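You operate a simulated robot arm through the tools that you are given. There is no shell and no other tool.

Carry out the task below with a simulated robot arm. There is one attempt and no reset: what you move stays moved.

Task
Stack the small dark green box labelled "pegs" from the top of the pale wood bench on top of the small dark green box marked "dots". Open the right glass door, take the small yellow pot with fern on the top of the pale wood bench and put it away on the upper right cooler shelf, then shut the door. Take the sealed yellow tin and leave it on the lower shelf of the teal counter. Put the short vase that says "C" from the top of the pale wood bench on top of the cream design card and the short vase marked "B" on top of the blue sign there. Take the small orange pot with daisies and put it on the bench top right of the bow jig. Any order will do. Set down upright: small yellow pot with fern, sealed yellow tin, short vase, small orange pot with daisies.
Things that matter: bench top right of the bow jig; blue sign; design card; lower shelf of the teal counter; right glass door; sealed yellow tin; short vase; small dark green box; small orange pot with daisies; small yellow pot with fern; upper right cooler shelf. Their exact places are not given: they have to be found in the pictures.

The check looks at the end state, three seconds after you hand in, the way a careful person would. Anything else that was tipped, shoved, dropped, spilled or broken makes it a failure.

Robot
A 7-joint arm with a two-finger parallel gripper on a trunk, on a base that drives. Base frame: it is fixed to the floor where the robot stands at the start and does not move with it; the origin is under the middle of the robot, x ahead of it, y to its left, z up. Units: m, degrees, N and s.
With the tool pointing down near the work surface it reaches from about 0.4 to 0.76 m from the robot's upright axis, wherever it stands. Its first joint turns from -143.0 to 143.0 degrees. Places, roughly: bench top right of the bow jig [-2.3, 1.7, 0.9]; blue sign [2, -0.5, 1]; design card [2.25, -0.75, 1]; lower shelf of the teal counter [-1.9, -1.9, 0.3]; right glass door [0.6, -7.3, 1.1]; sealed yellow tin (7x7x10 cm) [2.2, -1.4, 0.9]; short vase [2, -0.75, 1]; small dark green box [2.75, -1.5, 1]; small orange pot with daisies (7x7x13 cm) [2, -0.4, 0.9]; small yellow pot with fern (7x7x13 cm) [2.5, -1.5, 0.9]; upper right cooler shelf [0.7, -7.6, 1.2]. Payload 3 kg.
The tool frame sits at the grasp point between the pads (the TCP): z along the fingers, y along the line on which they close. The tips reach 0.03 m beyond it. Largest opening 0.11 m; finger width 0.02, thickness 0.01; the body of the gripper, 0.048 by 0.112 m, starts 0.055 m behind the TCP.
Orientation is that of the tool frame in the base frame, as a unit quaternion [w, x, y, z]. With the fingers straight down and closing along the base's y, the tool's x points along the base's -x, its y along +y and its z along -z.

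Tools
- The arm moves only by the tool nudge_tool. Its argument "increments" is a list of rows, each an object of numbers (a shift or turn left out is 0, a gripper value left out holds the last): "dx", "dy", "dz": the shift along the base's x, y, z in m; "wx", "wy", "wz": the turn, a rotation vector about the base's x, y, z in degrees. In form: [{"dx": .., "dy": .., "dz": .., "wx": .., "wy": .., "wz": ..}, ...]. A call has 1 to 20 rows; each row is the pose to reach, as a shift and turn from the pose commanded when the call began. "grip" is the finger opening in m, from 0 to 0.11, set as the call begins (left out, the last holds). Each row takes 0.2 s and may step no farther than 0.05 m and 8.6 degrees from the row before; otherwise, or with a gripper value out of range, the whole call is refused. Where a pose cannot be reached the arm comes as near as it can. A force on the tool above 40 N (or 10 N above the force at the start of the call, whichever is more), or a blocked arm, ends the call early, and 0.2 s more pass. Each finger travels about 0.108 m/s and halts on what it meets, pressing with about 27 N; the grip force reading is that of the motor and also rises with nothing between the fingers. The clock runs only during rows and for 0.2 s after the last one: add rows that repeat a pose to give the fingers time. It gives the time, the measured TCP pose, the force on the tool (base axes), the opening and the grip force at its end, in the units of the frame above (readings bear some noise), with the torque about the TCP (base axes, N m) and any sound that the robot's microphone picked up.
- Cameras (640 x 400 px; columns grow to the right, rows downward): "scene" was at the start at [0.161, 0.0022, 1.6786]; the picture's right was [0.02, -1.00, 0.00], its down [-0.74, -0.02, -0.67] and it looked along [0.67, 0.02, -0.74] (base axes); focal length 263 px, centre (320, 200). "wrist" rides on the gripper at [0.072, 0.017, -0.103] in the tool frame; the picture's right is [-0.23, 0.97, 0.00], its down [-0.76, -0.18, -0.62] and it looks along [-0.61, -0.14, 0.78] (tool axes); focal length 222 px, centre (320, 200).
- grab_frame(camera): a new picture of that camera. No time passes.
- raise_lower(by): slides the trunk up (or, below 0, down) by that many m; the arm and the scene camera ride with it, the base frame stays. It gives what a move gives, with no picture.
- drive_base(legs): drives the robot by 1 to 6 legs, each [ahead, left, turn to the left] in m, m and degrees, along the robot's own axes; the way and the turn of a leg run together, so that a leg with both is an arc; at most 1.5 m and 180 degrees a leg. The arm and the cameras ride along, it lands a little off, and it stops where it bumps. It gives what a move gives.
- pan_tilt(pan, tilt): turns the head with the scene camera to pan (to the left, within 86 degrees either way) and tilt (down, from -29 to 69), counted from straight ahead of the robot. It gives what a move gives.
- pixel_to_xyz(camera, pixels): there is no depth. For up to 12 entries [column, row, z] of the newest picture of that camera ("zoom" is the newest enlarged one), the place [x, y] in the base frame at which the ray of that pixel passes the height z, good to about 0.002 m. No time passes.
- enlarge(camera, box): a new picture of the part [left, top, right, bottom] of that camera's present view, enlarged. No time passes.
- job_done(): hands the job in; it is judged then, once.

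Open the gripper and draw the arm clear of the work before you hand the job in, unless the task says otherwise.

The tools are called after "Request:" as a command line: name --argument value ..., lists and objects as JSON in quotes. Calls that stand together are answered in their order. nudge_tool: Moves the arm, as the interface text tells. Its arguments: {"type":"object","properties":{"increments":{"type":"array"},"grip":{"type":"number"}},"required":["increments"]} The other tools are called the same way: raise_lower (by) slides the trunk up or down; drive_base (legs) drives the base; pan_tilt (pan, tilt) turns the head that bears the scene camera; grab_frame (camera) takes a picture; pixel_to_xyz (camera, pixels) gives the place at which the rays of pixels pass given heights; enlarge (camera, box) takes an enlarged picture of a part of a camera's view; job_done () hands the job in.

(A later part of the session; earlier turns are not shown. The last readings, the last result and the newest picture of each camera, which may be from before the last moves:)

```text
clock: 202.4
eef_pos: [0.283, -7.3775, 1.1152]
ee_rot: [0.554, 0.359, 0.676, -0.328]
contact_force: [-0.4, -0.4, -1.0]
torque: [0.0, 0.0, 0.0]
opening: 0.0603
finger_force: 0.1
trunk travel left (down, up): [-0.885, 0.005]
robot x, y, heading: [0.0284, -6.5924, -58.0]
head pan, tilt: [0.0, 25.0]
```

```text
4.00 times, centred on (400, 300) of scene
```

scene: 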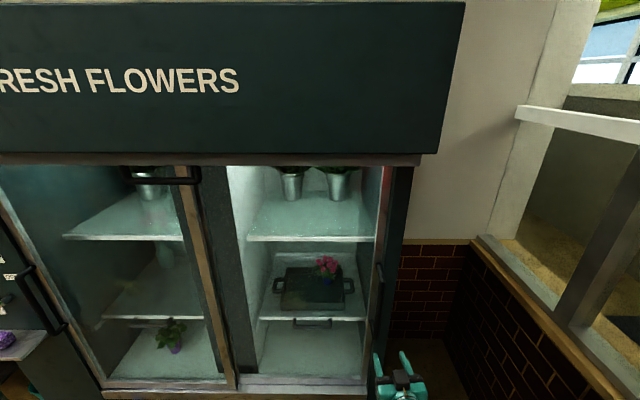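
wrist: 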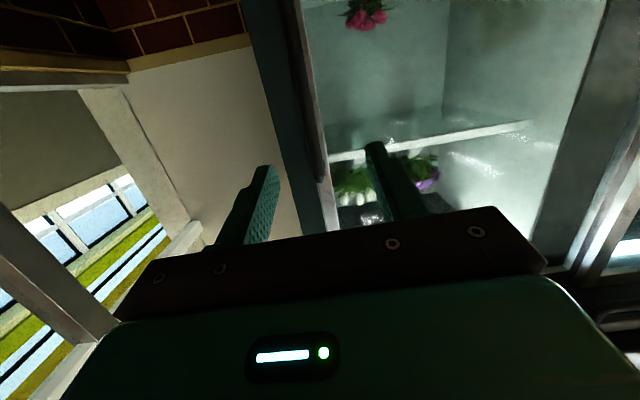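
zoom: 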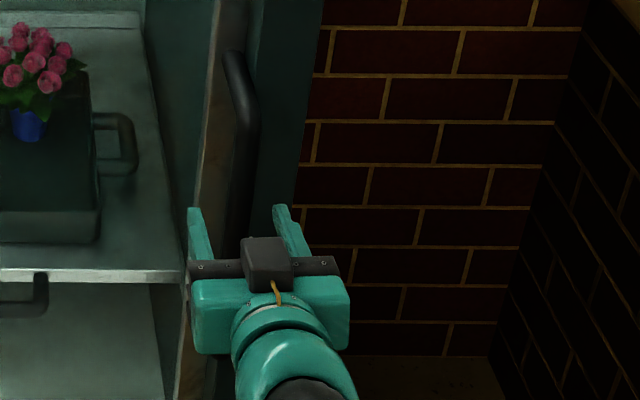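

The bar seems to be between the fingers. I close to test: if it is, the opening will stop at the bar's thickness.

Request:
nudge_tool --increments '[{"dz": 0}, {"dz": 0}, {"dz": 0}]' --grip 0.005

```text
clock: 203.2
eef_pos: [0.2811, -7.3769, 1.1148]
ee_rot: [0.553, 0.36, 0.676, -0.329]
contact_force: [-8.4, 8.4, -0.1]
torque: [-0.02, -0.06, -0.15]
opening: 0.0068
finger_force: 1.6
trunk travel left (down, up): [-0.885, 0.005]
robot x, y, heading: [0.031, -6.5981, -58.3]
head pan, tilt: [0.0, 25.0]
```

The fingers closed in front of the bar, with the tips just pressing on it (≈11 N back along the approach). I reopen and go 2.5 cm deeper.

Request:
nudge_tool --increments '[{"dx": -0.005, "dy": 0.0085}, {"dx": -0.005, "dy": 0.0085}, {"dx": -0.005, "dy": 0.0085}]' --grip 0.06

Request:
nudge_tool --increments '[{"dx": 0.006, "dy": -0.01}, {"dx": 0.012, "dy": -0.02}, {"dx": 0.018, "dy": -0.03}, {"dx": 0.018, "dy": -0.03}]'

Request:
nudge_tool --increments '[{"dz": 0}, {"dz": 0}, {"dz": 0}]' --grip 0.005

```text
clock: 204.1
eef_pos: [0.276, -7.3718, 1.1143]
ee_rot: [0.553, 0.36, 0.676, -0.329]
contact_force: [-0.4, -0.4, 0.4]
torque: [-0.02, 0.02, -0.01]
opening: 0.0602
finger_force: 0.1
trunk travel left (down, up): [-0.885, 0.005]
robot x, y, heading: [0.0313, -6.5964, -58.2]
head pan, tilt: [0.0, 25.0]
```

```text
clock: 205.1
eef_pos: [0.2963, -7.4001, 1.1141]
ee_rot: [0.553, 0.36, 0.676, -0.329]
contact_force: [0.5, -0.1, 0.7]
torque: [-0.01, 0.02, 0.03]
opening: 0.0601
finger_force: 0.0
trunk travel left (down, up): [-0.885, 0.005]
robot x, y, heading: [0.0303, -6.595, -58.2]
head pan, tilt: [0.0, 25.0]
```

```text
clock: 205.8
eef_pos: [0.2945, -7.4015, 1.1152]
ee_rot: [0.553, 0.36, 0.676, -0.328]
contact_force: [-8.3, -9.0, 2.1]
torque: [0.55, -0.82, -0.17]
opening: 0.0204
finger_force: 45.1
trunk travel left (down, up): [-0.885, 0.005]
robot x, y, heading: [0.0325, -6.5958, -58.2]
head pan, tilt: [0.0, 25.0]
```

The bar is gripped (opening 0.0204). I loosen to a 0.036 m fork, go 1 cm deeper, then slide the whole robot left to push the door open.

Request:
nudge_tool --increments '[{"dx": 0.0025, "dy": -0.004}, {"dx": 0.005, "dy": -0.0085}, {"dx": 0.005, "dy": -0.0085}]' --grip 0.036

Request:
drive_base --legs '[[0, 0.1, 0]]'

Request:
grab_frame --camera "scene"

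```text
clock: 206.7
eef_pos: [0.3012, -7.409, 1.1151]
ee_rot: [0.553, 0.359, 0.676, -0.328]
contact_force: [0.5, 0.1, 0.3]
torque: [0.03, 0.02, 0.02]
opening: 0.0362
finger_force: 0.1
trunk travel left (down, up): [-0.885, 0.005]
robot x, y, heading: [0.0333, -6.5953, -58.1]
head pan, tilt: [0.0, 25.0]
```

```text
clock: 207.8
eef_pos: [0.386, -7.3551, 1.1147]
ee_rot: [0.552, 0.359, 0.677, -0.329]
contact_force: [0.0, -0.2, 0.6]
torque: [-0.01, 0.0, -0.01]
opening: 0.036
finger_force: 0.0
trunk travel left (down, up): [-0.885, 0.005]
robot x, y, heading: [0.1168, -6.5422, -58.1]
head pan, tilt: [0.0, 25.0]
```

```text
taken
```

scene: 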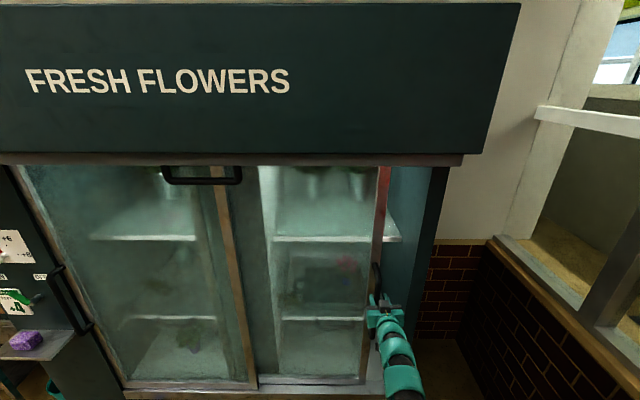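

The door is sliding open. I continue left in steps.

Request:
drive_base --legs '[[0, 0.12, 0], [0, 0.12, 0], [0, 0.1, 0]]'

Request:
grab_frame --camera "scene"

```text
clock: 210.6
eef_pos: [0.6763, -7.1756, 1.1151]
ee_rot: [0.552, 0.358, 0.677, -0.328]
contact_force: [0.4, 0.1, 0.2]
torque: [0.05, 0.0, -0.05]
opening: 0.0364
finger_force: 0.0
trunk travel left (down, up): [-0.885, 0.005]
robot x, y, heading: [0.4024, -6.3609, -58.1]
head pan, tilt: [0.0, 25.0]
```

```text
taken
```

scene: 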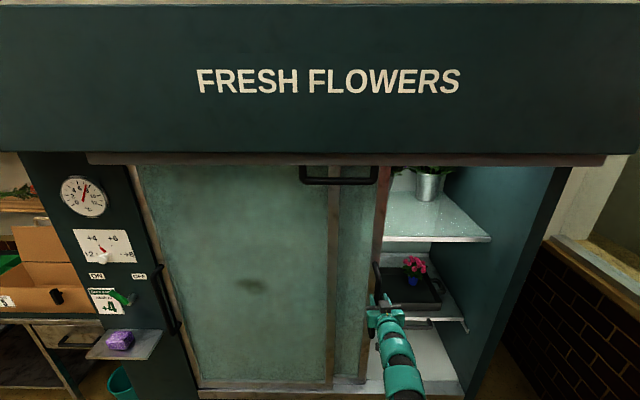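

About 0.43 m open. I push on another 0.1 m, watching for the stop.

Request:
drive_base --legs '[[0, 0.08, 0]]'

Request:
grab_frame --camera "scene"

```text
clock: 211.7
eef_pos: [0.7464, -7.1341, 1.1152]
ee_rot: [0.553, 0.358, 0.677, -0.328]
contact_force: [-2.7, -2.9, -1.7]
torque: [0.01, -0.05, -0.02]
opening: 0.038
finger_force: 2.4
trunk travel left (down, up): [-0.885, 0.005]
robot x, y, heading: [0.4733, -6.318, -58.1]
head pan, tilt: [0.0, 25.0]
```

```text
taken
```

scene: 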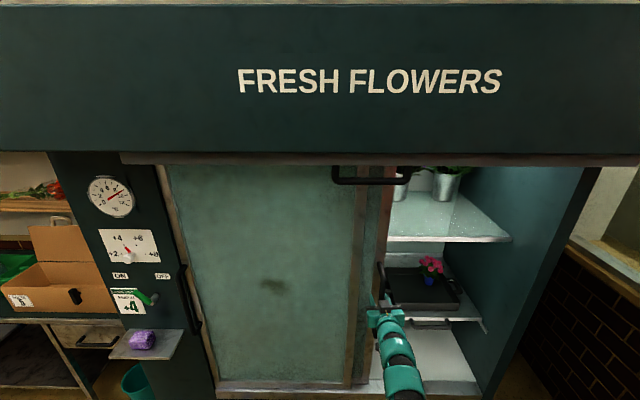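

The door is open about 0.5 m and has met its stop (a few N). I ease off and withdraw the fork, then measure the upper right shelf.

Request:
nudge_tool --increments '[{"dx": -0.005, "dy": -0.003}, {"dx": -0.02, "dy": 0.022}, {"dx": -0.04, "dy": 0.057}, {"dx": -0.06, "dy": 0.092}, {"dx": -0.083, "dy": 0.125}, {"dx": -0.1, "dy": 0.155}]'

Request:
pixel_to_xyz --camera "scene" --pixels '[[400, 240, 1.2], [505, 240, 1.2], [400, 240, 1.15], [505, 240, 1.15], [400, 240, 1.25], [505, 240, 1.25], [440, 205, 1.2], [440, 200, 1.2]]'

Request:
enlarge --camera "scene" --box '[370, 155, 540, 265]'

```text
clock: 213.1
eef_pos: [0.643, -6.9763, 1.1151]
ee_rot: [0.552, 0.359, 0.677, -0.329]
contact_force: [-0.5, 0.4, 0.1]
torque: [0.0, -0.03, 0.01]
opening: 0.036
finger_force: 0.0
trunk travel left (down, up): [-0.885, 0.005]
robot x, y, heading: [0.4729, -6.3205, -58.1]
head pan, tilt: [0.0, 25.0]
```

```text
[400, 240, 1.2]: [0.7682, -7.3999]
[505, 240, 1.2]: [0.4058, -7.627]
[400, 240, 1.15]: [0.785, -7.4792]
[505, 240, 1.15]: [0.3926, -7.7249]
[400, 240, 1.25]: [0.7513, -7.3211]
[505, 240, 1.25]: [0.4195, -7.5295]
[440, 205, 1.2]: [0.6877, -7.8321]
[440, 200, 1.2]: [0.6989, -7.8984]
```

```text
3.64 times, centred on (455, 210) of scene
```

zoom: 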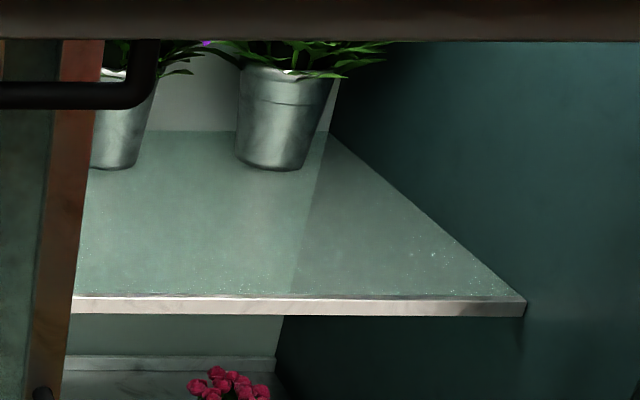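

The shelf front edge is at about b 0.19 behind the cooler front, with free space before the two metal buckets; target spot ≈(0.646,-7.600). Now I drive back to the bench for the fern.

Request:
drive_base --legs '[[-0.6, 0, 0], [0, 1.5, 0], [0, 1.45, 0], [0, 0.25, 0]]'

Request:
drive_base --legs '[[-1.1, 0, 0], [-1.1, 0, 0]]'

```text
clock: 231.8
eef_pos: [3.0567, -4.769, 1.1153]
ee_rot: [0.552, 0.359, 0.677, -0.329]
contact_force: [0.1, 0.5, 0.6]
torque: [-0.03, 0.01, 0.0]
opening: 0.0359
finger_force: 0.0
trunk travel left (down, up): [-0.885, 0.005]
robot x, y, heading: [2.885, -4.1102, -58.3]
head pan, tilt: [0.0, 25.0]
```

```text
clock: 242.6
eef_pos: [1.9106, -2.9058, 1.1147]
ee_rot: [0.553, 0.358, 0.678, -0.327]
contact_force: [-0.3, -0.6, -0.3]
torque: [0.0, 0.01, -0.01]
opening: 0.036
finger_force: 0.0
trunk travel left (down, up): [-0.885, 0.005]
robot x, y, heading: [1.74, -2.2504, -58.2]
head pan, tilt: [0.0, 25.0]
```

I turn left to face the bench and look at the fern and tin.

Request:
drive_base --legs '[[0, 0, 90]]'

Request:
pan_tilt --pan 8 --tilt 42

Request:
grab_frame --camera "scene"

Request:
enlarge --camera "scene" --box '[230, 190, 390, 290]'

```text
clock: 246.8
eef_pos: [2.3965, -2.0774, 1.1153]
ee_rot: [0.622, -0.226, 0.732, 0.159]
contact_force: [0.0, 1.0, 0.3]
torque: [-0.02, 0.03, -0.03]
opening: 0.0362
finger_force: 0.1
trunk travel left (down, up): [-0.885, 0.005]
robot x, y, heading: [1.7382, -2.2536, 31.9]
head pan, tilt: [0.0, 25.0]
```

```text
clock: 247.6
eef_pos: [2.3977, -2.078, 1.1156]
ee_rot: [0.623, -0.226, 0.732, 0.16]
contact_force: [0.2, 0.0, -0.3]
torque: [-0.04, 0.01, 0.01]
opening: 0.0363
finger_force: 0.1
trunk travel left (down, up): [-0.885, 0.005]
robot x, y, heading: [1.7375, -2.2486, 32.0]
head pan, tilt: [8.0, 42.0]
```

```text
taken
```

scene: 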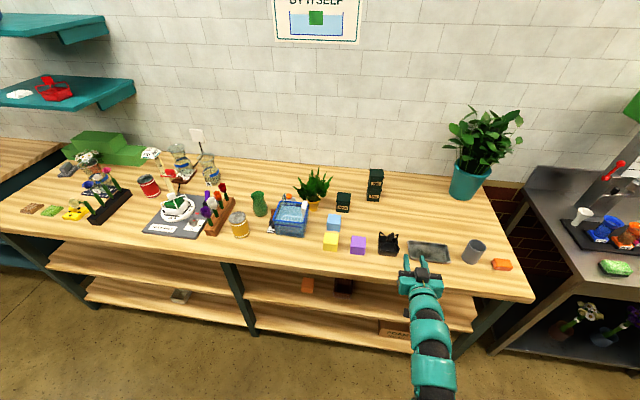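

```text
4.00 times, centred on (310, 240) of scene
```

zoom: 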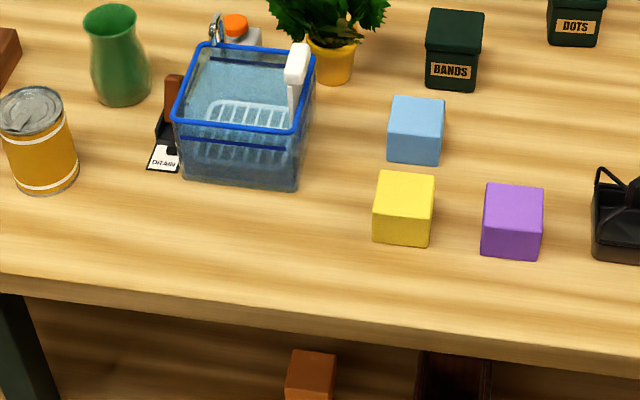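

The yellow pot stands just behind the blue basin's right corner. I measure the pot, basin, cubes and BANDS to choose an approach lane.

Request:
pixel_to_xyz --camera "zoom" --pixels '[[332, 84, 0.9], [307, 70, 0.9], [355, 70, 0.9], [332, 45, 0.96], [306, 45, 0.96], [356, 43, 0.96], [297, 192, 0.9], [178, 172, 0.9], [388, 160, 0.9], [440, 165, 0.9], [430, 88, 0.9], [475, 92, 0.9]]'

Request:
pixel_to_xyz --camera "zoom" --pixels '[[314, 55, 0.99], [305, 128, 0.99], [175, 122, 0.99], [210, 40, 0.99], [298, 50, 1.03], [375, 242, 0.9], [428, 247, 0.9], [45, 192, 0.9], [10, 165, 0.9], [32, 100, 1.0], [78, 175, 0.9]]'

Request:
enlarge --camera "scene" --box '[282, 160, 362, 220]'

```text
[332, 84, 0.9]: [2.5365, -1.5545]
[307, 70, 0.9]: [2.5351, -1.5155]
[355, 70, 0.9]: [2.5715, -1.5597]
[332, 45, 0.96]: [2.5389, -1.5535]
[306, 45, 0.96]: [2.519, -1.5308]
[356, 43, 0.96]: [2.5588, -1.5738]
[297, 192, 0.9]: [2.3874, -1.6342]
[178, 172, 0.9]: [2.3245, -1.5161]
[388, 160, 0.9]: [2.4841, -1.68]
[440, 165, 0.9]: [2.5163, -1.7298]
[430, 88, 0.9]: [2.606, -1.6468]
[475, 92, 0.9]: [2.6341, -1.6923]
```

```text
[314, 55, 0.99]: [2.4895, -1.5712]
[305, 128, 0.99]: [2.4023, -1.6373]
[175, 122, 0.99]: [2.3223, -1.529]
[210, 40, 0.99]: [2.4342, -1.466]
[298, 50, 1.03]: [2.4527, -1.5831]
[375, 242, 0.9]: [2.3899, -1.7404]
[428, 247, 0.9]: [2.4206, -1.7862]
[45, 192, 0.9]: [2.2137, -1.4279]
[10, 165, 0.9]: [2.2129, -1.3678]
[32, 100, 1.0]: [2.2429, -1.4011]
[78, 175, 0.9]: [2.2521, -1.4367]
```

```text
6.67 times, centred on (322, 190) of scene
```

zoom: 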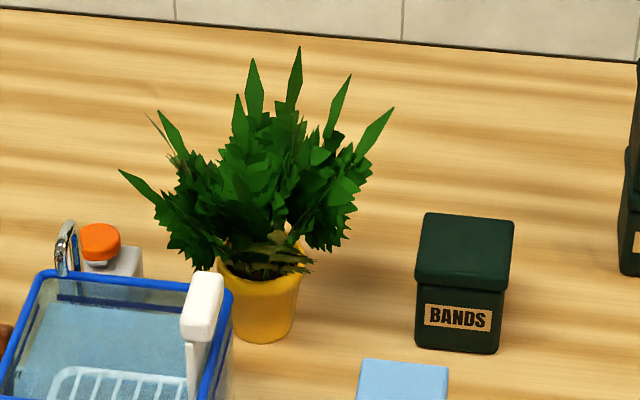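

I refine the pot's outline in this zoom.

Request:
pixel_to_xyz --camera "zoom" --pixels '[[265, 344, 0.9], [235, 322, 0.91], [296, 322, 0.91], [214, 266, 0.95], [306, 264, 0.95], [214, 266, 0.96], [306, 264, 0.96], [297, 48, 1.03], [120, 170, 1.0], [395, 108, 1.0], [232, 290, 0.99], [205, 275, 1.03]]'

```text
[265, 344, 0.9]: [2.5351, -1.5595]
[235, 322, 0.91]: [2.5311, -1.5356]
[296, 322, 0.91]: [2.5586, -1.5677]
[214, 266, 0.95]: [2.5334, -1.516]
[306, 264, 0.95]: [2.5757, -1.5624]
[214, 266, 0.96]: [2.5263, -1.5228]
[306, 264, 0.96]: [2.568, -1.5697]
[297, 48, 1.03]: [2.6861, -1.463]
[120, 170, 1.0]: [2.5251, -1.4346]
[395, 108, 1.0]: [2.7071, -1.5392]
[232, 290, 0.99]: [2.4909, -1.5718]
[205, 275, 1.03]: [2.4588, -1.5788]
```

The pot (rim ≈6.3 cm, z≈0.96) is at (2.548,-1.548); the basin blocks a straight approach, so I'll come from the front-right with the tool heading ≈82°. First I set the arm posture: raised to 1.2 m, pitched 30° down.

Request:
nudge_tool --increments '[{"dx": -0.017, "dy": 0.027, "dz": 0.017, "wx": -2.1, "wy": 3.4}, {"dx": -0.034, "dy": 0.054, "dz": 0.034, "wx": -4.2, "wy": 6.8}, {"dx": -0.051, "dy": 0.082, "dz": 0.051, "wx": -6.4, "wy": 10.2}, {"dx": -0.068, "dy": 0.109, "dz": 0.068, "wx": -8.5, "wy": 13.6}, {"dx": -0.085, "dy": 0.136, "dz": 0.085, "wx": -10.6, "wy": 17}]' --grip 0.088

Request:
nudge_tool --increments '[{"wz": 6}, {"wz": 12}, {"wz": 12}]'

Request:
drive_base --legs '[[0, 0, 38]]'

```text
clock: 248.8
eef_pos: [2.3108, -1.9403, 1.2008]
ee_rot: [0.484, -0.256, 0.828, 0.122]
contact_force: [0.1, 1.0, 0.1]
torque: [0.0, -0.02, -0.04]
opening: 0.088
finger_force: 0.0
trunk travel left (down, up): [-0.885, 0.005]
robot x, y, heading: [1.7399, -2.2518, 32.0]
head pan, tilt: [8.0, 42.0]
```

```text
clock: 249.6
eef_pos: [2.3117, -1.9415, 1.1993]
ee_rot: [0.469, -0.341, 0.797, 0.172]
contact_force: [0.1, 0.0, -0.3]
torque: [0.0, 0.02, -0.04]
opening: 0.088
finger_force: 0.1
trunk travel left (down, up): [-0.885, 0.005]
robot x, y, heading: [1.7421, -2.249, 32.1]
head pan, tilt: [8.0, 42.0]
```

```text
clock: 251.8
eef_pos: [2.0011, -1.6543, 1.2007]
ee_rot: [0.387, -0.582, 0.642, 0.315]
contact_force: [0.1, 0.7, 0.4]
torque: [-0.01, -0.01, -0.01]
opening: 0.0881
finger_force: 0.1
trunk travel left (down, up): [-0.885, 0.005]
robot x, y, heading: [1.7394, -2.246, 70.1]
head pan, tilt: [8.0, 42.0]
```

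Tool heading is now 81°, pitch 30°. I drive right-and-forward to the stance point, with the tool passing high above the cubes.

Request:
drive_base --legs '[[0.0, -0.4, 0], [0.12, -0.12, 0]]'

Request:
pan_tilt --pan 0 --tilt 48

Request:
grab_frame --camera "scene"

Request:
grab_frame --camera "wrist"

```text
clock: 255.4
eef_pos: [2.5283, -1.7178, 1.1995]
ee_rot: [0.388, -0.58, 0.643, 0.315]
contact_force: [-0.6, 0.8, 0.9]
torque: [-0.02, -0.03, 0.05]
opening: 0.0883
finger_force: 0.1
trunk travel left (down, up): [-0.885, 0.005]
robot x, y, heading: [2.2664, -2.3128, 69.9]
head pan, tilt: [8.0, 42.0]
```

```text
clock: 256.1
eef_pos: [2.5266, -1.7194, 1.2]
ee_rot: [0.388, -0.581, 0.642, 0.315]
contact_force: [-0.7, 0.1, 0.0]
torque: [0.0, 0.0, 0.02]
opening: 0.0879
finger_force: 0.1
trunk travel left (down, up): [-0.885, 0.005]
robot x, y, heading: [2.2594, -2.314, 70.1]
head pan, tilt: [0.0, 48.0]
```

```text
taken
```

scene: 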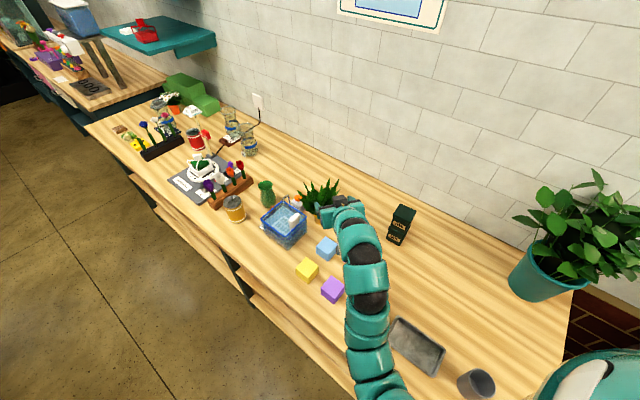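

```text
taken
```

wrist: 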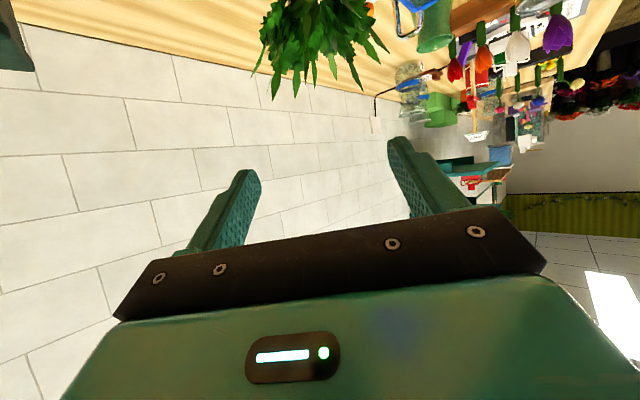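

The lane between basin and BANDS is narrow, so I narrow the opening to 0.078, yaw 4° more and go to a pre-grasp point 15 cm before the pot.

Request:
nudge_tool --increments '[{"dx": 0.002, "dy": 0.008, "dz": -0.035, "wz": 1}, {"dx": 0.004, "dy": 0.016, "dz": -0.07, "wz": 2}, {"dx": 0.007, "dy": 0.025, "dz": -0.105, "wz": 3}, {"dx": 0.009, "dy": 0.033, "dz": -0.14, "wz": 4}, {"dx": 0.0114, "dy": 0.0414, "dz": -0.175, "wz": 4.2}, {"dx": 0.0114, "dy": 0.0414, "dz": -0.175, "wz": 4.2}]' --grip 0.078

Request:
grab_frame --camera "wrist"

Request:
enlarge --camera "scene" --box '[250, 170, 410, 290]'

```text
clock: 257.4
eef_pos: [2.5379, -1.6789, 1.0259]
ee_rot: [0.376, -0.604, 0.621, 0.329]
contact_force: [0.5, -0.7, 0.3]
torque: [0.01, -0.04, -0.02]
opening: 0.0783
finger_force: 0.1
trunk travel left (down, up): [-0.885, 0.005]
robot x, y, heading: [2.2662, -2.3135, 69.7]
head pan, tilt: [0.0, 48.0]
```

```text
taken
```

wrist: 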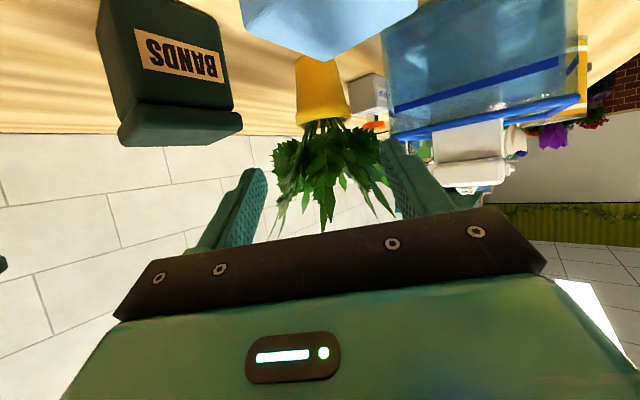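

```text
3.33 times, centred on (330, 230) of scene
```

zoom: 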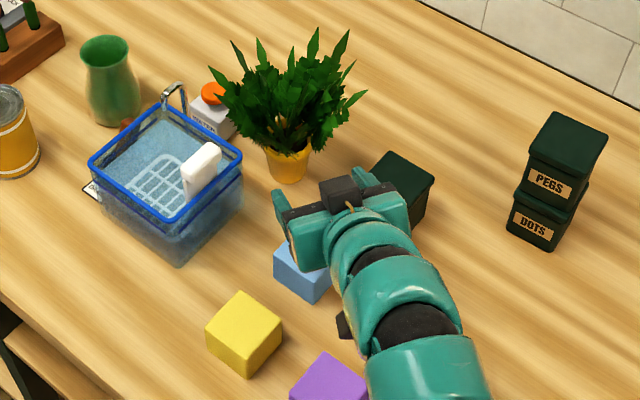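

I can now see the wrist camera's dark housing below the hand; at this heading it would meet the blue cube. I change the approach: heading ≈110°, pitch 40°, so the housing fits in the gap between cube and BANDS. First raise and yaw +25°.

Request:
nudge_tool --increments '[{"dz": 0.03}, {"dz": 0.06}, {"dx": 0.018, "dy": 0.004, "dz": 0.06, "wz": 8.3}, {"dx": 0.036, "dy": 0.008, "dz": 0.06, "wz": 16.6}, {"dx": 0.0535, "dy": 0.0116, "dz": 0.06, "wz": 25}, {"dx": 0.0535, "dy": 0.0116, "dz": 0.06, "wz": 25}]'

Request:
nudge_tool --increments '[{"wx": -4.7, "wy": -1.7}, {"wx": -9.4, "wy": -3.4}, {"wx": -9.4, "wy": -3.4}]'

Request:
grab_frame --camera "wrist"

Request:
enlarge --camera "scene" --box '[250, 170, 410, 290]'

```text
clock: 258.9
eef_pos: [2.5911, -1.6654, 1.0853]
ee_rot: [-0.295, 0.725, -0.475, -0.402]
contact_force: [-0.3, -0.1, 0.1]
torque: [0.01, -0.03, -0.03]
opening: 0.0781
finger_force: 0.2
trunk travel left (down, up): [-0.885, 0.005]
robot x, y, heading: [2.2627, -2.312, 70.1]
head pan, tilt: [0.0, 48.0]
```

```text
clock: 259.6
eef_pos: [2.5911, -1.6669, 1.0849]
ee_rot: [-0.249, 0.758, -0.498, -0.34]
contact_force: [1.1, 0.4, 0.6]
torque: [0.02, 0.01, -0.01]
opening: 0.0779
finger_force: 0.1
trunk travel left (down, up): [-0.885, 0.005]
robot x, y, heading: [2.2622, -2.3113, 70.1]
head pan, tilt: [0.0, 48.0]
```

```text
taken
```

wrist: 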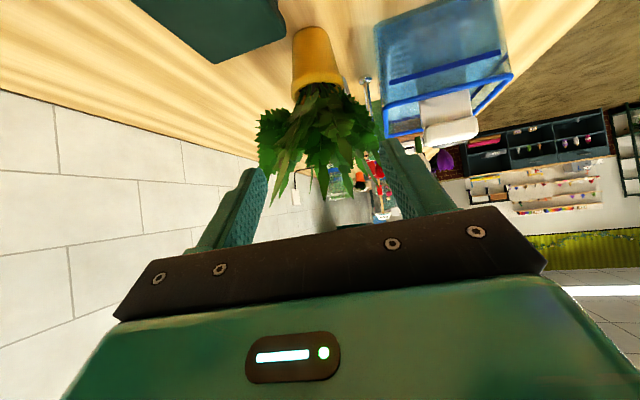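

```text
3.33 times, centred on (330, 230) of scene
```

zoom: 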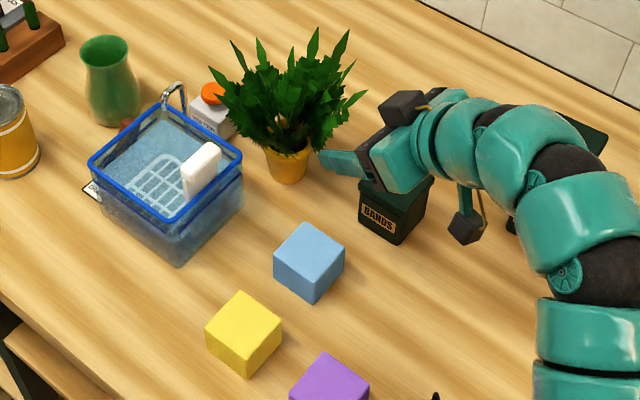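

The heading change swung the wrist sideways, close to the PEGS/DOTS stack. I check the stack before doing anything else.

Request:
grab_frame --camera "scene"

Request:
enlarge --camera "scene" --box '[360, 180, 480, 270]'

```text
taken
```

scene: 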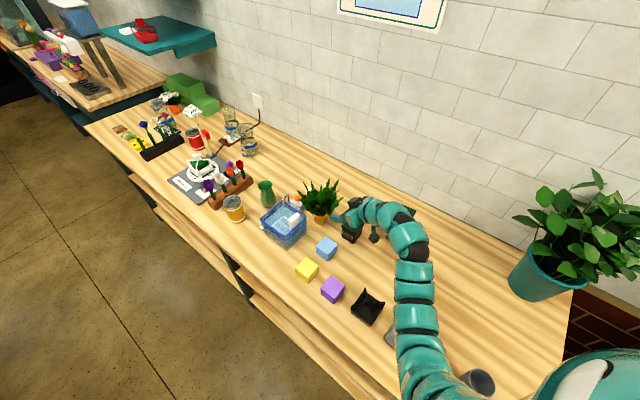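

```text
4.44 times, centred on (420, 225) of scene
```

zoom: 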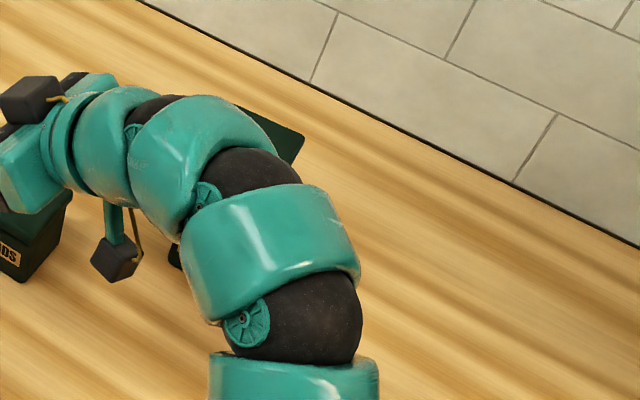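

The PEGS lid corner is still exactly where it was (416,210), so nothing was touched. I lift first, then undo the pitch and yaw.

Request:
nudge_tool --increments '[{"dz": 0.03}, {"dz": 0.06}, {"dz": 0.09}, {"dz": 0.11}]'

Request:
nudge_tool --increments '[{"dx": -0.018, "dy": -0.01, "wz": -8.3}, {"dx": -0.036, "dy": -0.02, "wz": -16.6}, {"dx": -0.055, "dy": -0.03, "wz": -25}, {"dx": -0.055, "dy": -0.03, "wz": -25}]'

Request:
grab_frame --camera "scene"

```text
clock: 260.6
eef_pos: [2.5917, -1.666, 1.1945]
ee_rot: [-0.249, 0.757, -0.498, -0.341]
contact_force: [0.1, -0.4, 0.0]
torque: [0.01, 0.01, 0.02]
opening: 0.0783
finger_force: 0.1
trunk travel left (down, up): [-0.885, 0.005]
robot x, y, heading: [2.2616, -2.3115, 69.9]
head pan, tilt: [0.0, 48.0]
```

```text
clock: 261.6
eef_pos: [2.5376, -1.6966, 1.1949]
ee_rot: [0.317, -0.631, 0.651, 0.278]
contact_force: [-1.0, -0.4, 0.0]
torque: [0.0, 0.0, 0.02]
opening: 0.0781
finger_force: 0.1
trunk travel left (down, up): [-0.885, 0.005]
robot x, y, heading: [2.2649, -2.3139, 70.0]
head pan, tilt: [0.0, 48.0]
```

```text
taken
```

scene: 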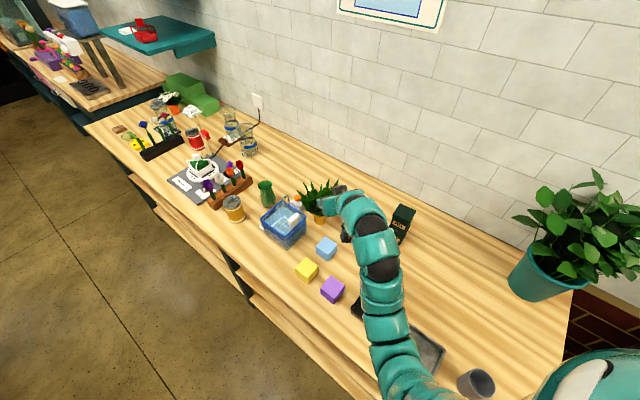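

Everything is as before. New plan: heading ≈86°, pitch 50°, which keeps the camera housing above the blue cube. I go to a pre-grasp point above-front of the pot and look.

Request:
nudge_tool --increments '[{"dx": 0.001, "dy": 0.015, "dz": -0.025, "wx": -3.3, "wy": 0.3}, {"dx": 0.002, "dy": 0.03, "dz": -0.055, "wx": -6.6, "wy": 0.5}, {"dx": 0.003, "dy": 0.045, "dz": -0.085, "wx": -10, "wy": 0.8}, {"dx": 0.004, "dy": 0.0586, "dz": -0.115, "wx": -10, "wy": 0.8}, {"dx": 0.004, "dy": 0.0586, "dz": -0.115, "wx": -10, "wy": 0.8}]'

Request:
grab_frame --camera "wrist"

Request:
enlarge --camera "scene" --box '[250, 170, 410, 290]'

```text
clock: 262.9
eef_pos: [2.5408, -1.6382, 1.0802]
ee_rot: [0.256, -0.656, 0.673, 0.226]
contact_force: [-1.1, 1.3, 1.3]
torque: [0.0, 0.0, 0.01]
opening: 0.0778
finger_force: 0.0
trunk travel left (down, up): [-0.885, 0.005]
robot x, y, heading: [2.2642, -2.3148, 70.1]
head pan, tilt: [0.0, 48.0]
```

```text
taken
```

wrist: 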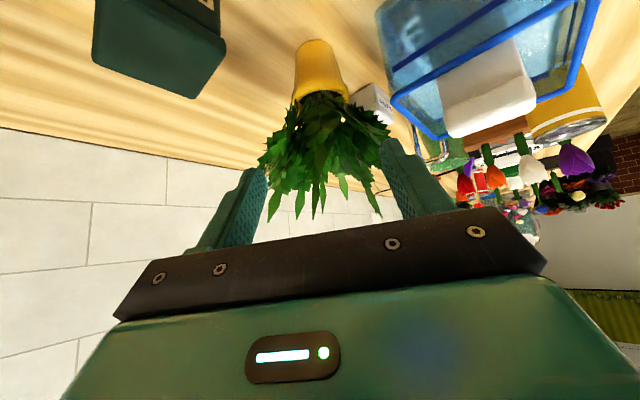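

```text
3.33 times, centred on (330, 230) of scene
```

zoom: 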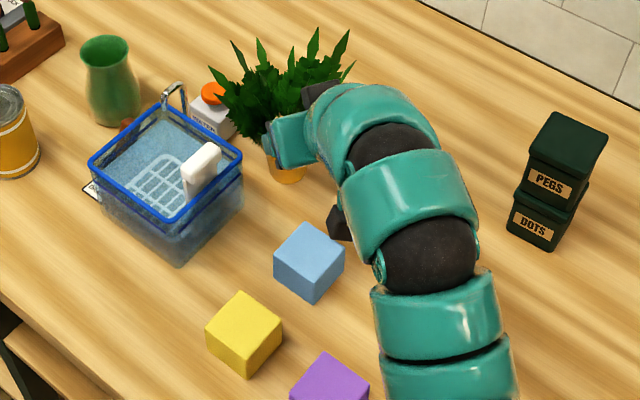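

I locate the pot in the wrist view: base edge at (314,41), rim between (293,97) and (349,92).

Request:
enlarge --camera "wrist" --box '[260, 20, 400, 120]'

Request:
pixel_to_xyz --camera "wrist" --pixels '[[314, 40, 0.9], [300, 45, 0.91], [329, 42, 0.91], [293, 96, 0.955], [348, 92, 0.955], [293, 96, 0.965], [348, 92, 0.965], [385, 92, 0.99], [430, 135, 0.99]]'

```text
4.00 times, centred on (330, 70) of wrist
```

zoom: 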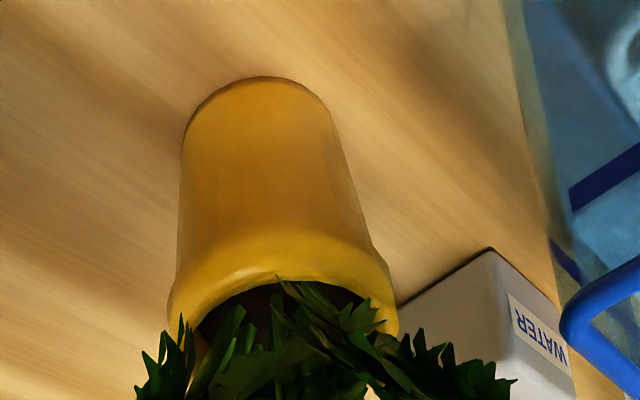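

```text
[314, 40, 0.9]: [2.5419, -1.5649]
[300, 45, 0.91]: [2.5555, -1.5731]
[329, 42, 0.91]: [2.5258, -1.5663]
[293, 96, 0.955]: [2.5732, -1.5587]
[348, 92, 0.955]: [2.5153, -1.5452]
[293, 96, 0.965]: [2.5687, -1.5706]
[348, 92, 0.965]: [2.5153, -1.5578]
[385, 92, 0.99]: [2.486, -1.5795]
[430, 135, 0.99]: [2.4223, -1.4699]
```

The pot axis is about (2.545,-1.548). I advance along a slanted line to TCP (2.544,-1.561,0.96), fingers straddling the pot just under the rim.

Request:
nudge_tool --increments '[{"dx": 0.001, "dy": 0.02, "dz": -0.03}, {"dx": 0.002, "dy": 0.04, "dz": -0.06}, {"dx": 0.0025, "dy": 0.058, "dz": -0.09}, {"dx": 0.0032, "dy": 0.07, "dz": -0.108}, {"dx": 0.0032, "dy": 0.0772, "dz": -0.1202}, {"dx": 0.0032, "dy": 0.0772, "dz": -0.1202}]'

Request:
grab_frame --camera "wrist"

Request:
enlarge --camera "scene" --box '[250, 170, 410, 290]'

```text
clock: 264.2
eef_pos: [2.5447, -1.5612, 0.9594]
ee_rot: [0.257, -0.655, 0.674, 0.225]
contact_force: [-0.7, -0.8, -0.4]
torque: [-0.01, 0.01, 0.01]
opening: 0.078
finger_force: 0.1
trunk travel left (down, up): [-0.885, 0.005]
robot x, y, heading: [2.2646, -2.3139, 69.8]
head pan, tilt: [0.0, 48.0]
```

```text
taken
```

wrist: 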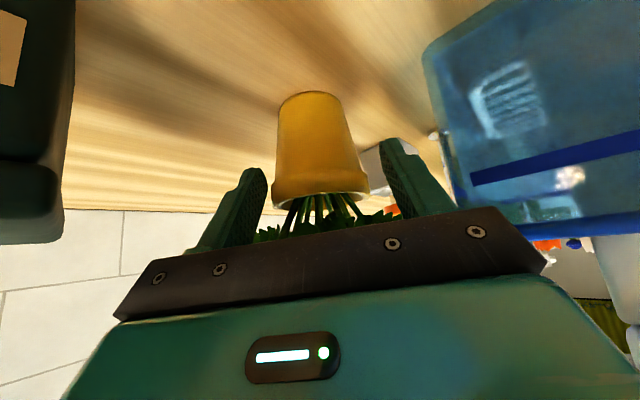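

```text
3.33 times, centred on (330, 230) of scene
```

zoom: 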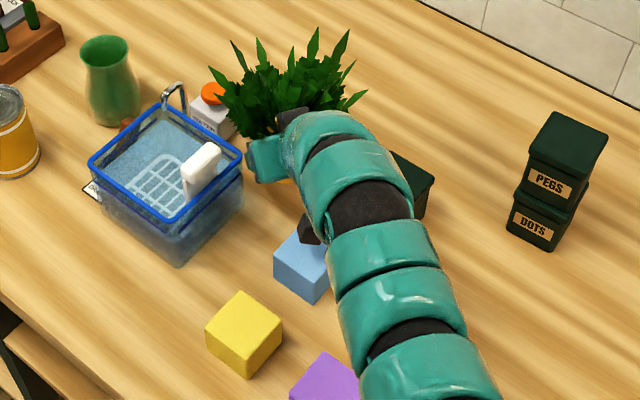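

The pot's rim is centred between the fingers with no contact. I close.

Request:
nudge_tool --increments '[{"dz": 0}, {"dz": 0}, {"dz": 0}, {"dz": 0}]' --grip 0.03

Request:
grab_frame --camera "wrist"

```text
clock: 265.2
eef_pos: [2.5448, -1.5601, 0.9599]
ee_rot: [0.256, -0.655, 0.674, 0.225]
contact_force: [2.0, 0.6, 1.1]
torque: [0.08, 0.0, -0.04]
opening: 0.0611
finger_force: 27.5
trunk travel left (down, up): [-0.885, 0.005]
robot x, y, heading: [2.2664, -2.3132, 69.8]
head pan, tilt: [0.0, 48.0]
```

```text
taken
```

wrist: 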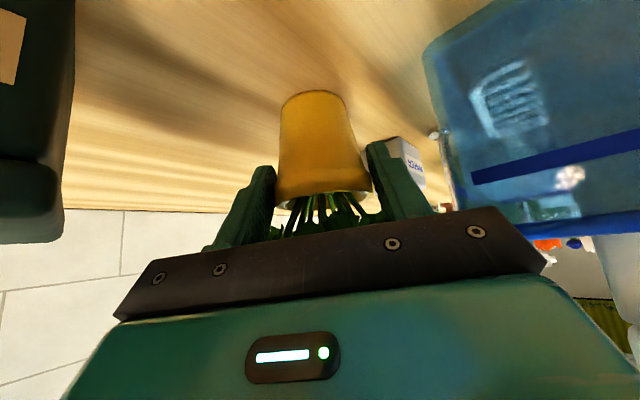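

Gripped at 0.061 m with 27 N. I lift 6 cm slowly and check.

Request:
nudge_tool --increments '[{"dz": 0.015}, {"dz": 0.03}, {"dz": 0.045}, {"dz": 0.06}, {"dz": 0.06}]'

Request:
grab_frame --camera "wrist"

```text
clock: 266.4
eef_pos: [2.5437, -1.5607, 1.0214]
ee_rot: [0.257, -0.655, 0.673, 0.226]
contact_force: [-0.3, 0.8, -3.9]
torque: [-0.08, -0.01, -0.01]
opening: 0.0613
finger_force: 26.6
trunk travel left (down, up): [-0.885, 0.005]
robot x, y, heading: [2.2604, -2.3147, 69.7]
head pan, tilt: [0.0, 48.0]
```

```text
taken
```

wrist: 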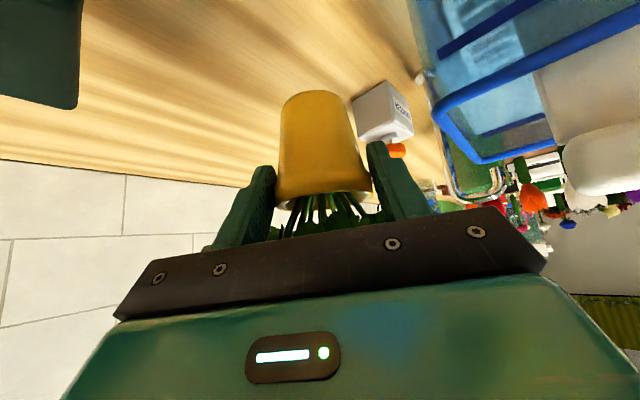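

The fern comes along (≈3.9 N). I raise it to z≈1.2, well above everything.

Request:
nudge_tool --increments '[{"dz": 0.03}, {"dz": 0.06}, {"dz": 0.09}, {"dz": 0.12}, {"dz": 0.15}, {"dz": 0.18}]'

Request:
drive_base --legs '[[-0.1, 0.06, 0], [-0.06, 0.14, 0], [0, 0.3, 0]]'

Request:
grab_frame --camera "wrist"

Request:
grab_frame --camera "scene"

```text
clock: 267.9
eef_pos: [2.5443, -1.5614, 1.2002]
ee_rot: [0.257, -0.655, 0.674, 0.226]
contact_force: [-0.2, 0.0, -3.2]
torque: [-0.07, 0.03, 0.02]
opening: 0.0614
finger_force: 26.4
trunk travel left (down, up): [-0.885, 0.005]
robot x, y, heading: [2.2626, -2.3131, 69.8]
head pan, tilt: [0.0, 48.0]
```

```text
clock: 271.7
eef_pos: [2.0236, -1.5395, 1.2002]
ee_rot: [0.256, -0.655, 0.674, 0.225]
contact_force: [-0.3, -0.3, -4.1]
torque: [-0.06, -0.03, -0.01]
opening: 0.0611
finger_force: 27.1
trunk travel left (down, up): [-0.885, 0.005]
robot x, y, heading: [1.7409, -2.2924, 69.7]
head pan, tilt: [0.0, 48.0]
```

```text
taken
```

wrist: 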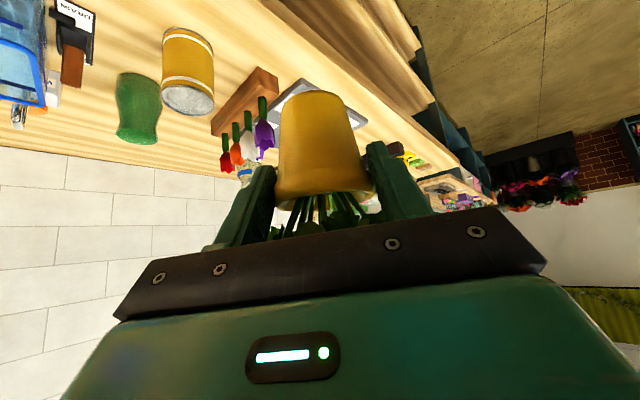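

```text
taken
```

scene: 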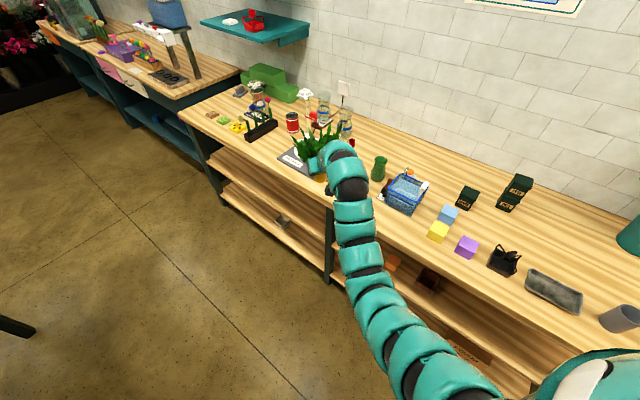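

The fern is held well. I turn to face along the aisle and carry it to the cooler.

Request:
drive_base --legs '[[0, 0, -64], [0, 0, -64]]'

Request:
drive_base --legs '[[1.05, 0, 0], [1.05, 0, 0]]'

Request:
grab_frame --camera "wrist"

```text
clock: 277.7
eef_pos: [2.1691, -2.9685, 1.1998]
ee_rot: [0.316, 0.312, 0.887, -0.129]
contact_force: [-0.4, 0.0, -2.0]
torque: [0.02, 0.06, 0.01]
opening: 0.061
finger_force: 27.1
trunk travel left (down, up): [-0.885, 0.005]
robot x, y, heading: [1.738, -2.2902, -57.2]
head pan, tilt: [0.0, 48.0]
```

```text
clock: 288.1
eef_pos: [3.3233, -4.7253, 1.2001]
ee_rot: [0.317, 0.307, 0.888, -0.128]
contact_force: [-0.6, -0.4, -3.5]
torque: [0.05, 0.05, 0.0]
opening: 0.0614
finger_force: 27.5
trunk travel left (down, up): [-0.885, 0.005]
robot x, y, heading: [2.8881, -4.0485, -56.6]
head pan, tilt: [0.0, 48.0]
```

```text
taken
```

wrist: 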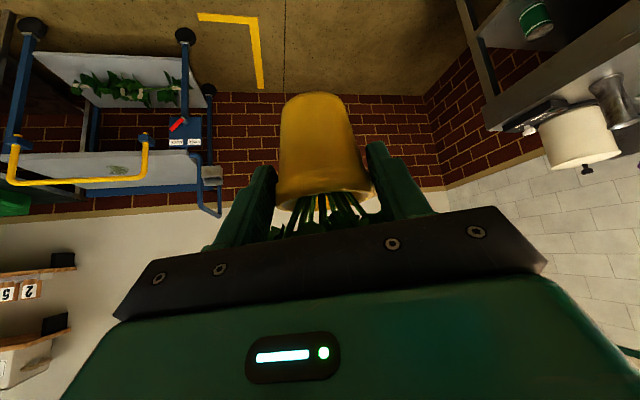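

I correct the heading slightly and move sideways to the right toward the cooler.

Request:
drive_base --legs '[[0, 0, -1.9], [0, -1.5, 0], [0, -1.5, 0], [0, -0.55, 0]]'

Request:
pan_tilt --pan 0 --tilt 30

Request:
grab_frame --camera "scene"

```text
clock: 305.8
eef_pos: [0.25, -6.5933, 1.1989]
ee_rot: [0.314, 0.324, 0.882, -0.133]
contact_force: [0.0, -0.3, -3.7]
torque: [0.02, 0.0, 0.02]
opening: 0.0612
finger_force: 26.8
trunk travel left (down, up): [-0.885, 0.005]
robot x, y, heading: [-0.1611, -5.9039, -59.0]
head pan, tilt: [0.0, 48.0]
```

```text
clock: 306.6
eef_pos: [0.2502, -6.5939, 1.1996]
ee_rot: [0.313, 0.324, 0.883, -0.133]
contact_force: [0.6, 0.3, -4.0]
torque: [0.01, 0.03, 0.03]
opening: 0.0612
finger_force: 26.6
trunk travel left (down, up): [-0.885, 0.005]
robot x, y, heading: [-0.1587, -5.9026, -59.0]
head pan, tilt: [0.0, 30.0]
```

```text
taken
```

scene: 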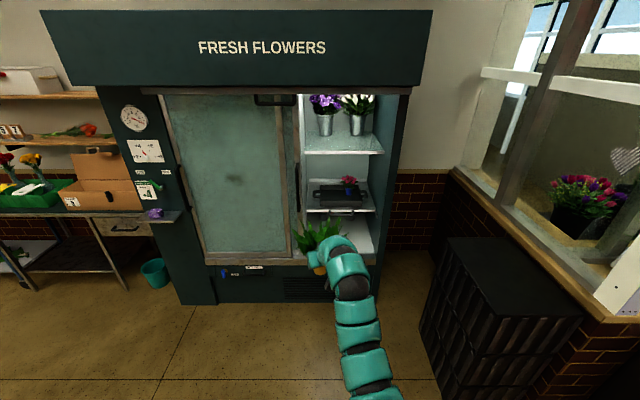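

The door is still open. I query the shelf's front edge from this distance to pin down its height by comparing with the earlier view.

Request:
enlarge --camera "scene" --box '[290, 85, 410, 165]'

Request:
pixel_to_xyz --camera "scene" --pixels '[[320, 152.5, 1.15], [375, 152.5, 1.15], [320, 152.5, 1.2], [375, 152.5, 1.2], [320, 152.5, 1.25], [375, 152.5, 1.25]]'

```text
5.00 times, centred on (350, 125) of scene
```

zoom: 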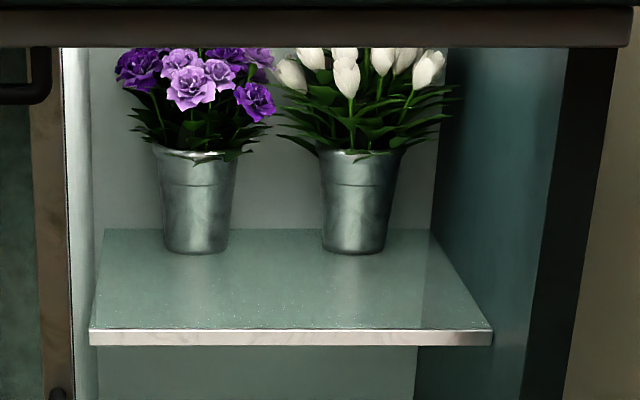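

```text
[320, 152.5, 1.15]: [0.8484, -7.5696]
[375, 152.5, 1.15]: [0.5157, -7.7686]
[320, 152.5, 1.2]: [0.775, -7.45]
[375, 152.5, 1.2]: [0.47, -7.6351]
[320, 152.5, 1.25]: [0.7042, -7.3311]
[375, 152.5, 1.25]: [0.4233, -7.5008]
```

Estimates give the shelf top at z≈1.24 with its front edge near b≈0.15. I straighten the tool yaw (−15°) and raise the pot to z≈1.36 before entering.

Request:
nudge_tool --increments '[{"dz": 0.03, "wz": -5}, {"dz": 0.06, "wz": -10}, {"dz": 0.09, "wz": -15}, {"dz": 0.12, "wz": -15}, {"dz": 0.16, "wz": -15}, {"dz": 0.16, "wz": -15}]'

Request:
drive_base --legs '[[0, -0.15, 0], [0.5, 0, 0]]'

Request:
grab_frame --camera "scene"

Request:
grab_frame --camera "wrist"

```text
clock: 308.0
eef_pos: [0.2494, -6.5926, 1.3584]
ee_rot: [0.294, 0.437, 0.832, -0.174]
contact_force: [-0.3, -0.8, -3.7]
torque: [0.05, 0.03, -0.03]
opening: 0.0612
finger_force: 26.4
trunk travel left (down, up): [-0.885, 0.005]
robot x, y, heading: [-0.1617, -5.902, -58.9]
head pan, tilt: [0.0, 30.0]
```

```text
clock: 311.9
eef_pos: [0.3794, -7.1023, 1.3589]
ee_rot: [0.294, 0.438, 0.832, -0.174]
contact_force: [-0.3, -0.2, -4.3]
torque: [0.03, 0.02, 0.0]
opening: 0.0612
finger_force: 27.1
trunk travel left (down, up): [-0.885, 0.005]
robot x, y, heading: [-0.0301, -6.4125, -59.0]
head pan, tilt: [0.0, 30.0]
```

```text
taken
```

scene: 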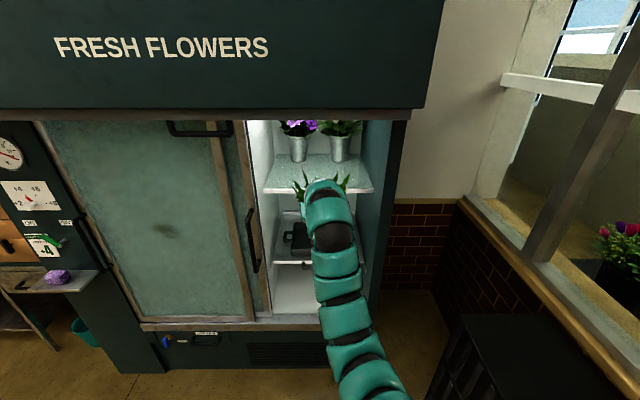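

```text
taken
```

wrist: 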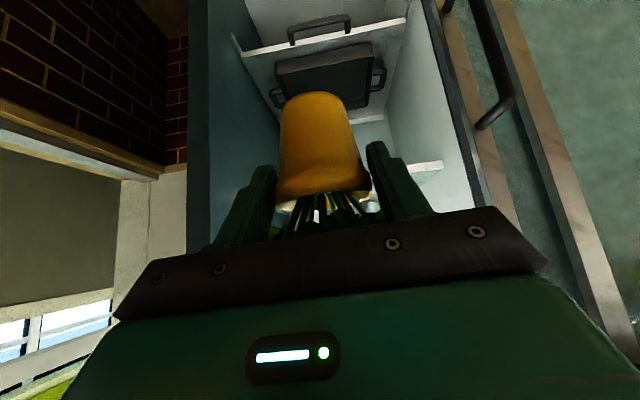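

I enlarge to see the shelf edge and header from here for another height estimate.

Request:
enlarge --camera "scene" --box '[240, 100, 420, 220]'

Request:
pixel_to_xyz --camera "scene" --pixels '[[272, 190, 1.2], [368, 190, 1.2], [272, 190, 1.24], [368, 190, 1.24], [272, 188, 1.24], [368, 188, 1.24]]'

```text
3.33 times, centred on (330, 160) of scene
```

zoom: 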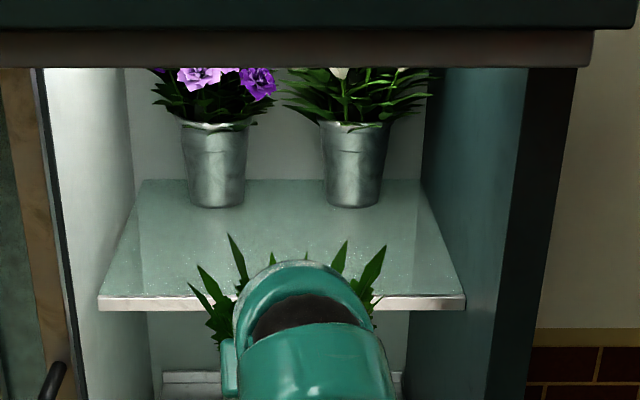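

```text
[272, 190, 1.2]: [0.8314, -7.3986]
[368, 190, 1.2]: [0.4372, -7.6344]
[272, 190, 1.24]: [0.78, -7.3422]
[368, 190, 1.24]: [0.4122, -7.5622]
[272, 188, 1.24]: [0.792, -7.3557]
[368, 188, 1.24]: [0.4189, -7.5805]
```

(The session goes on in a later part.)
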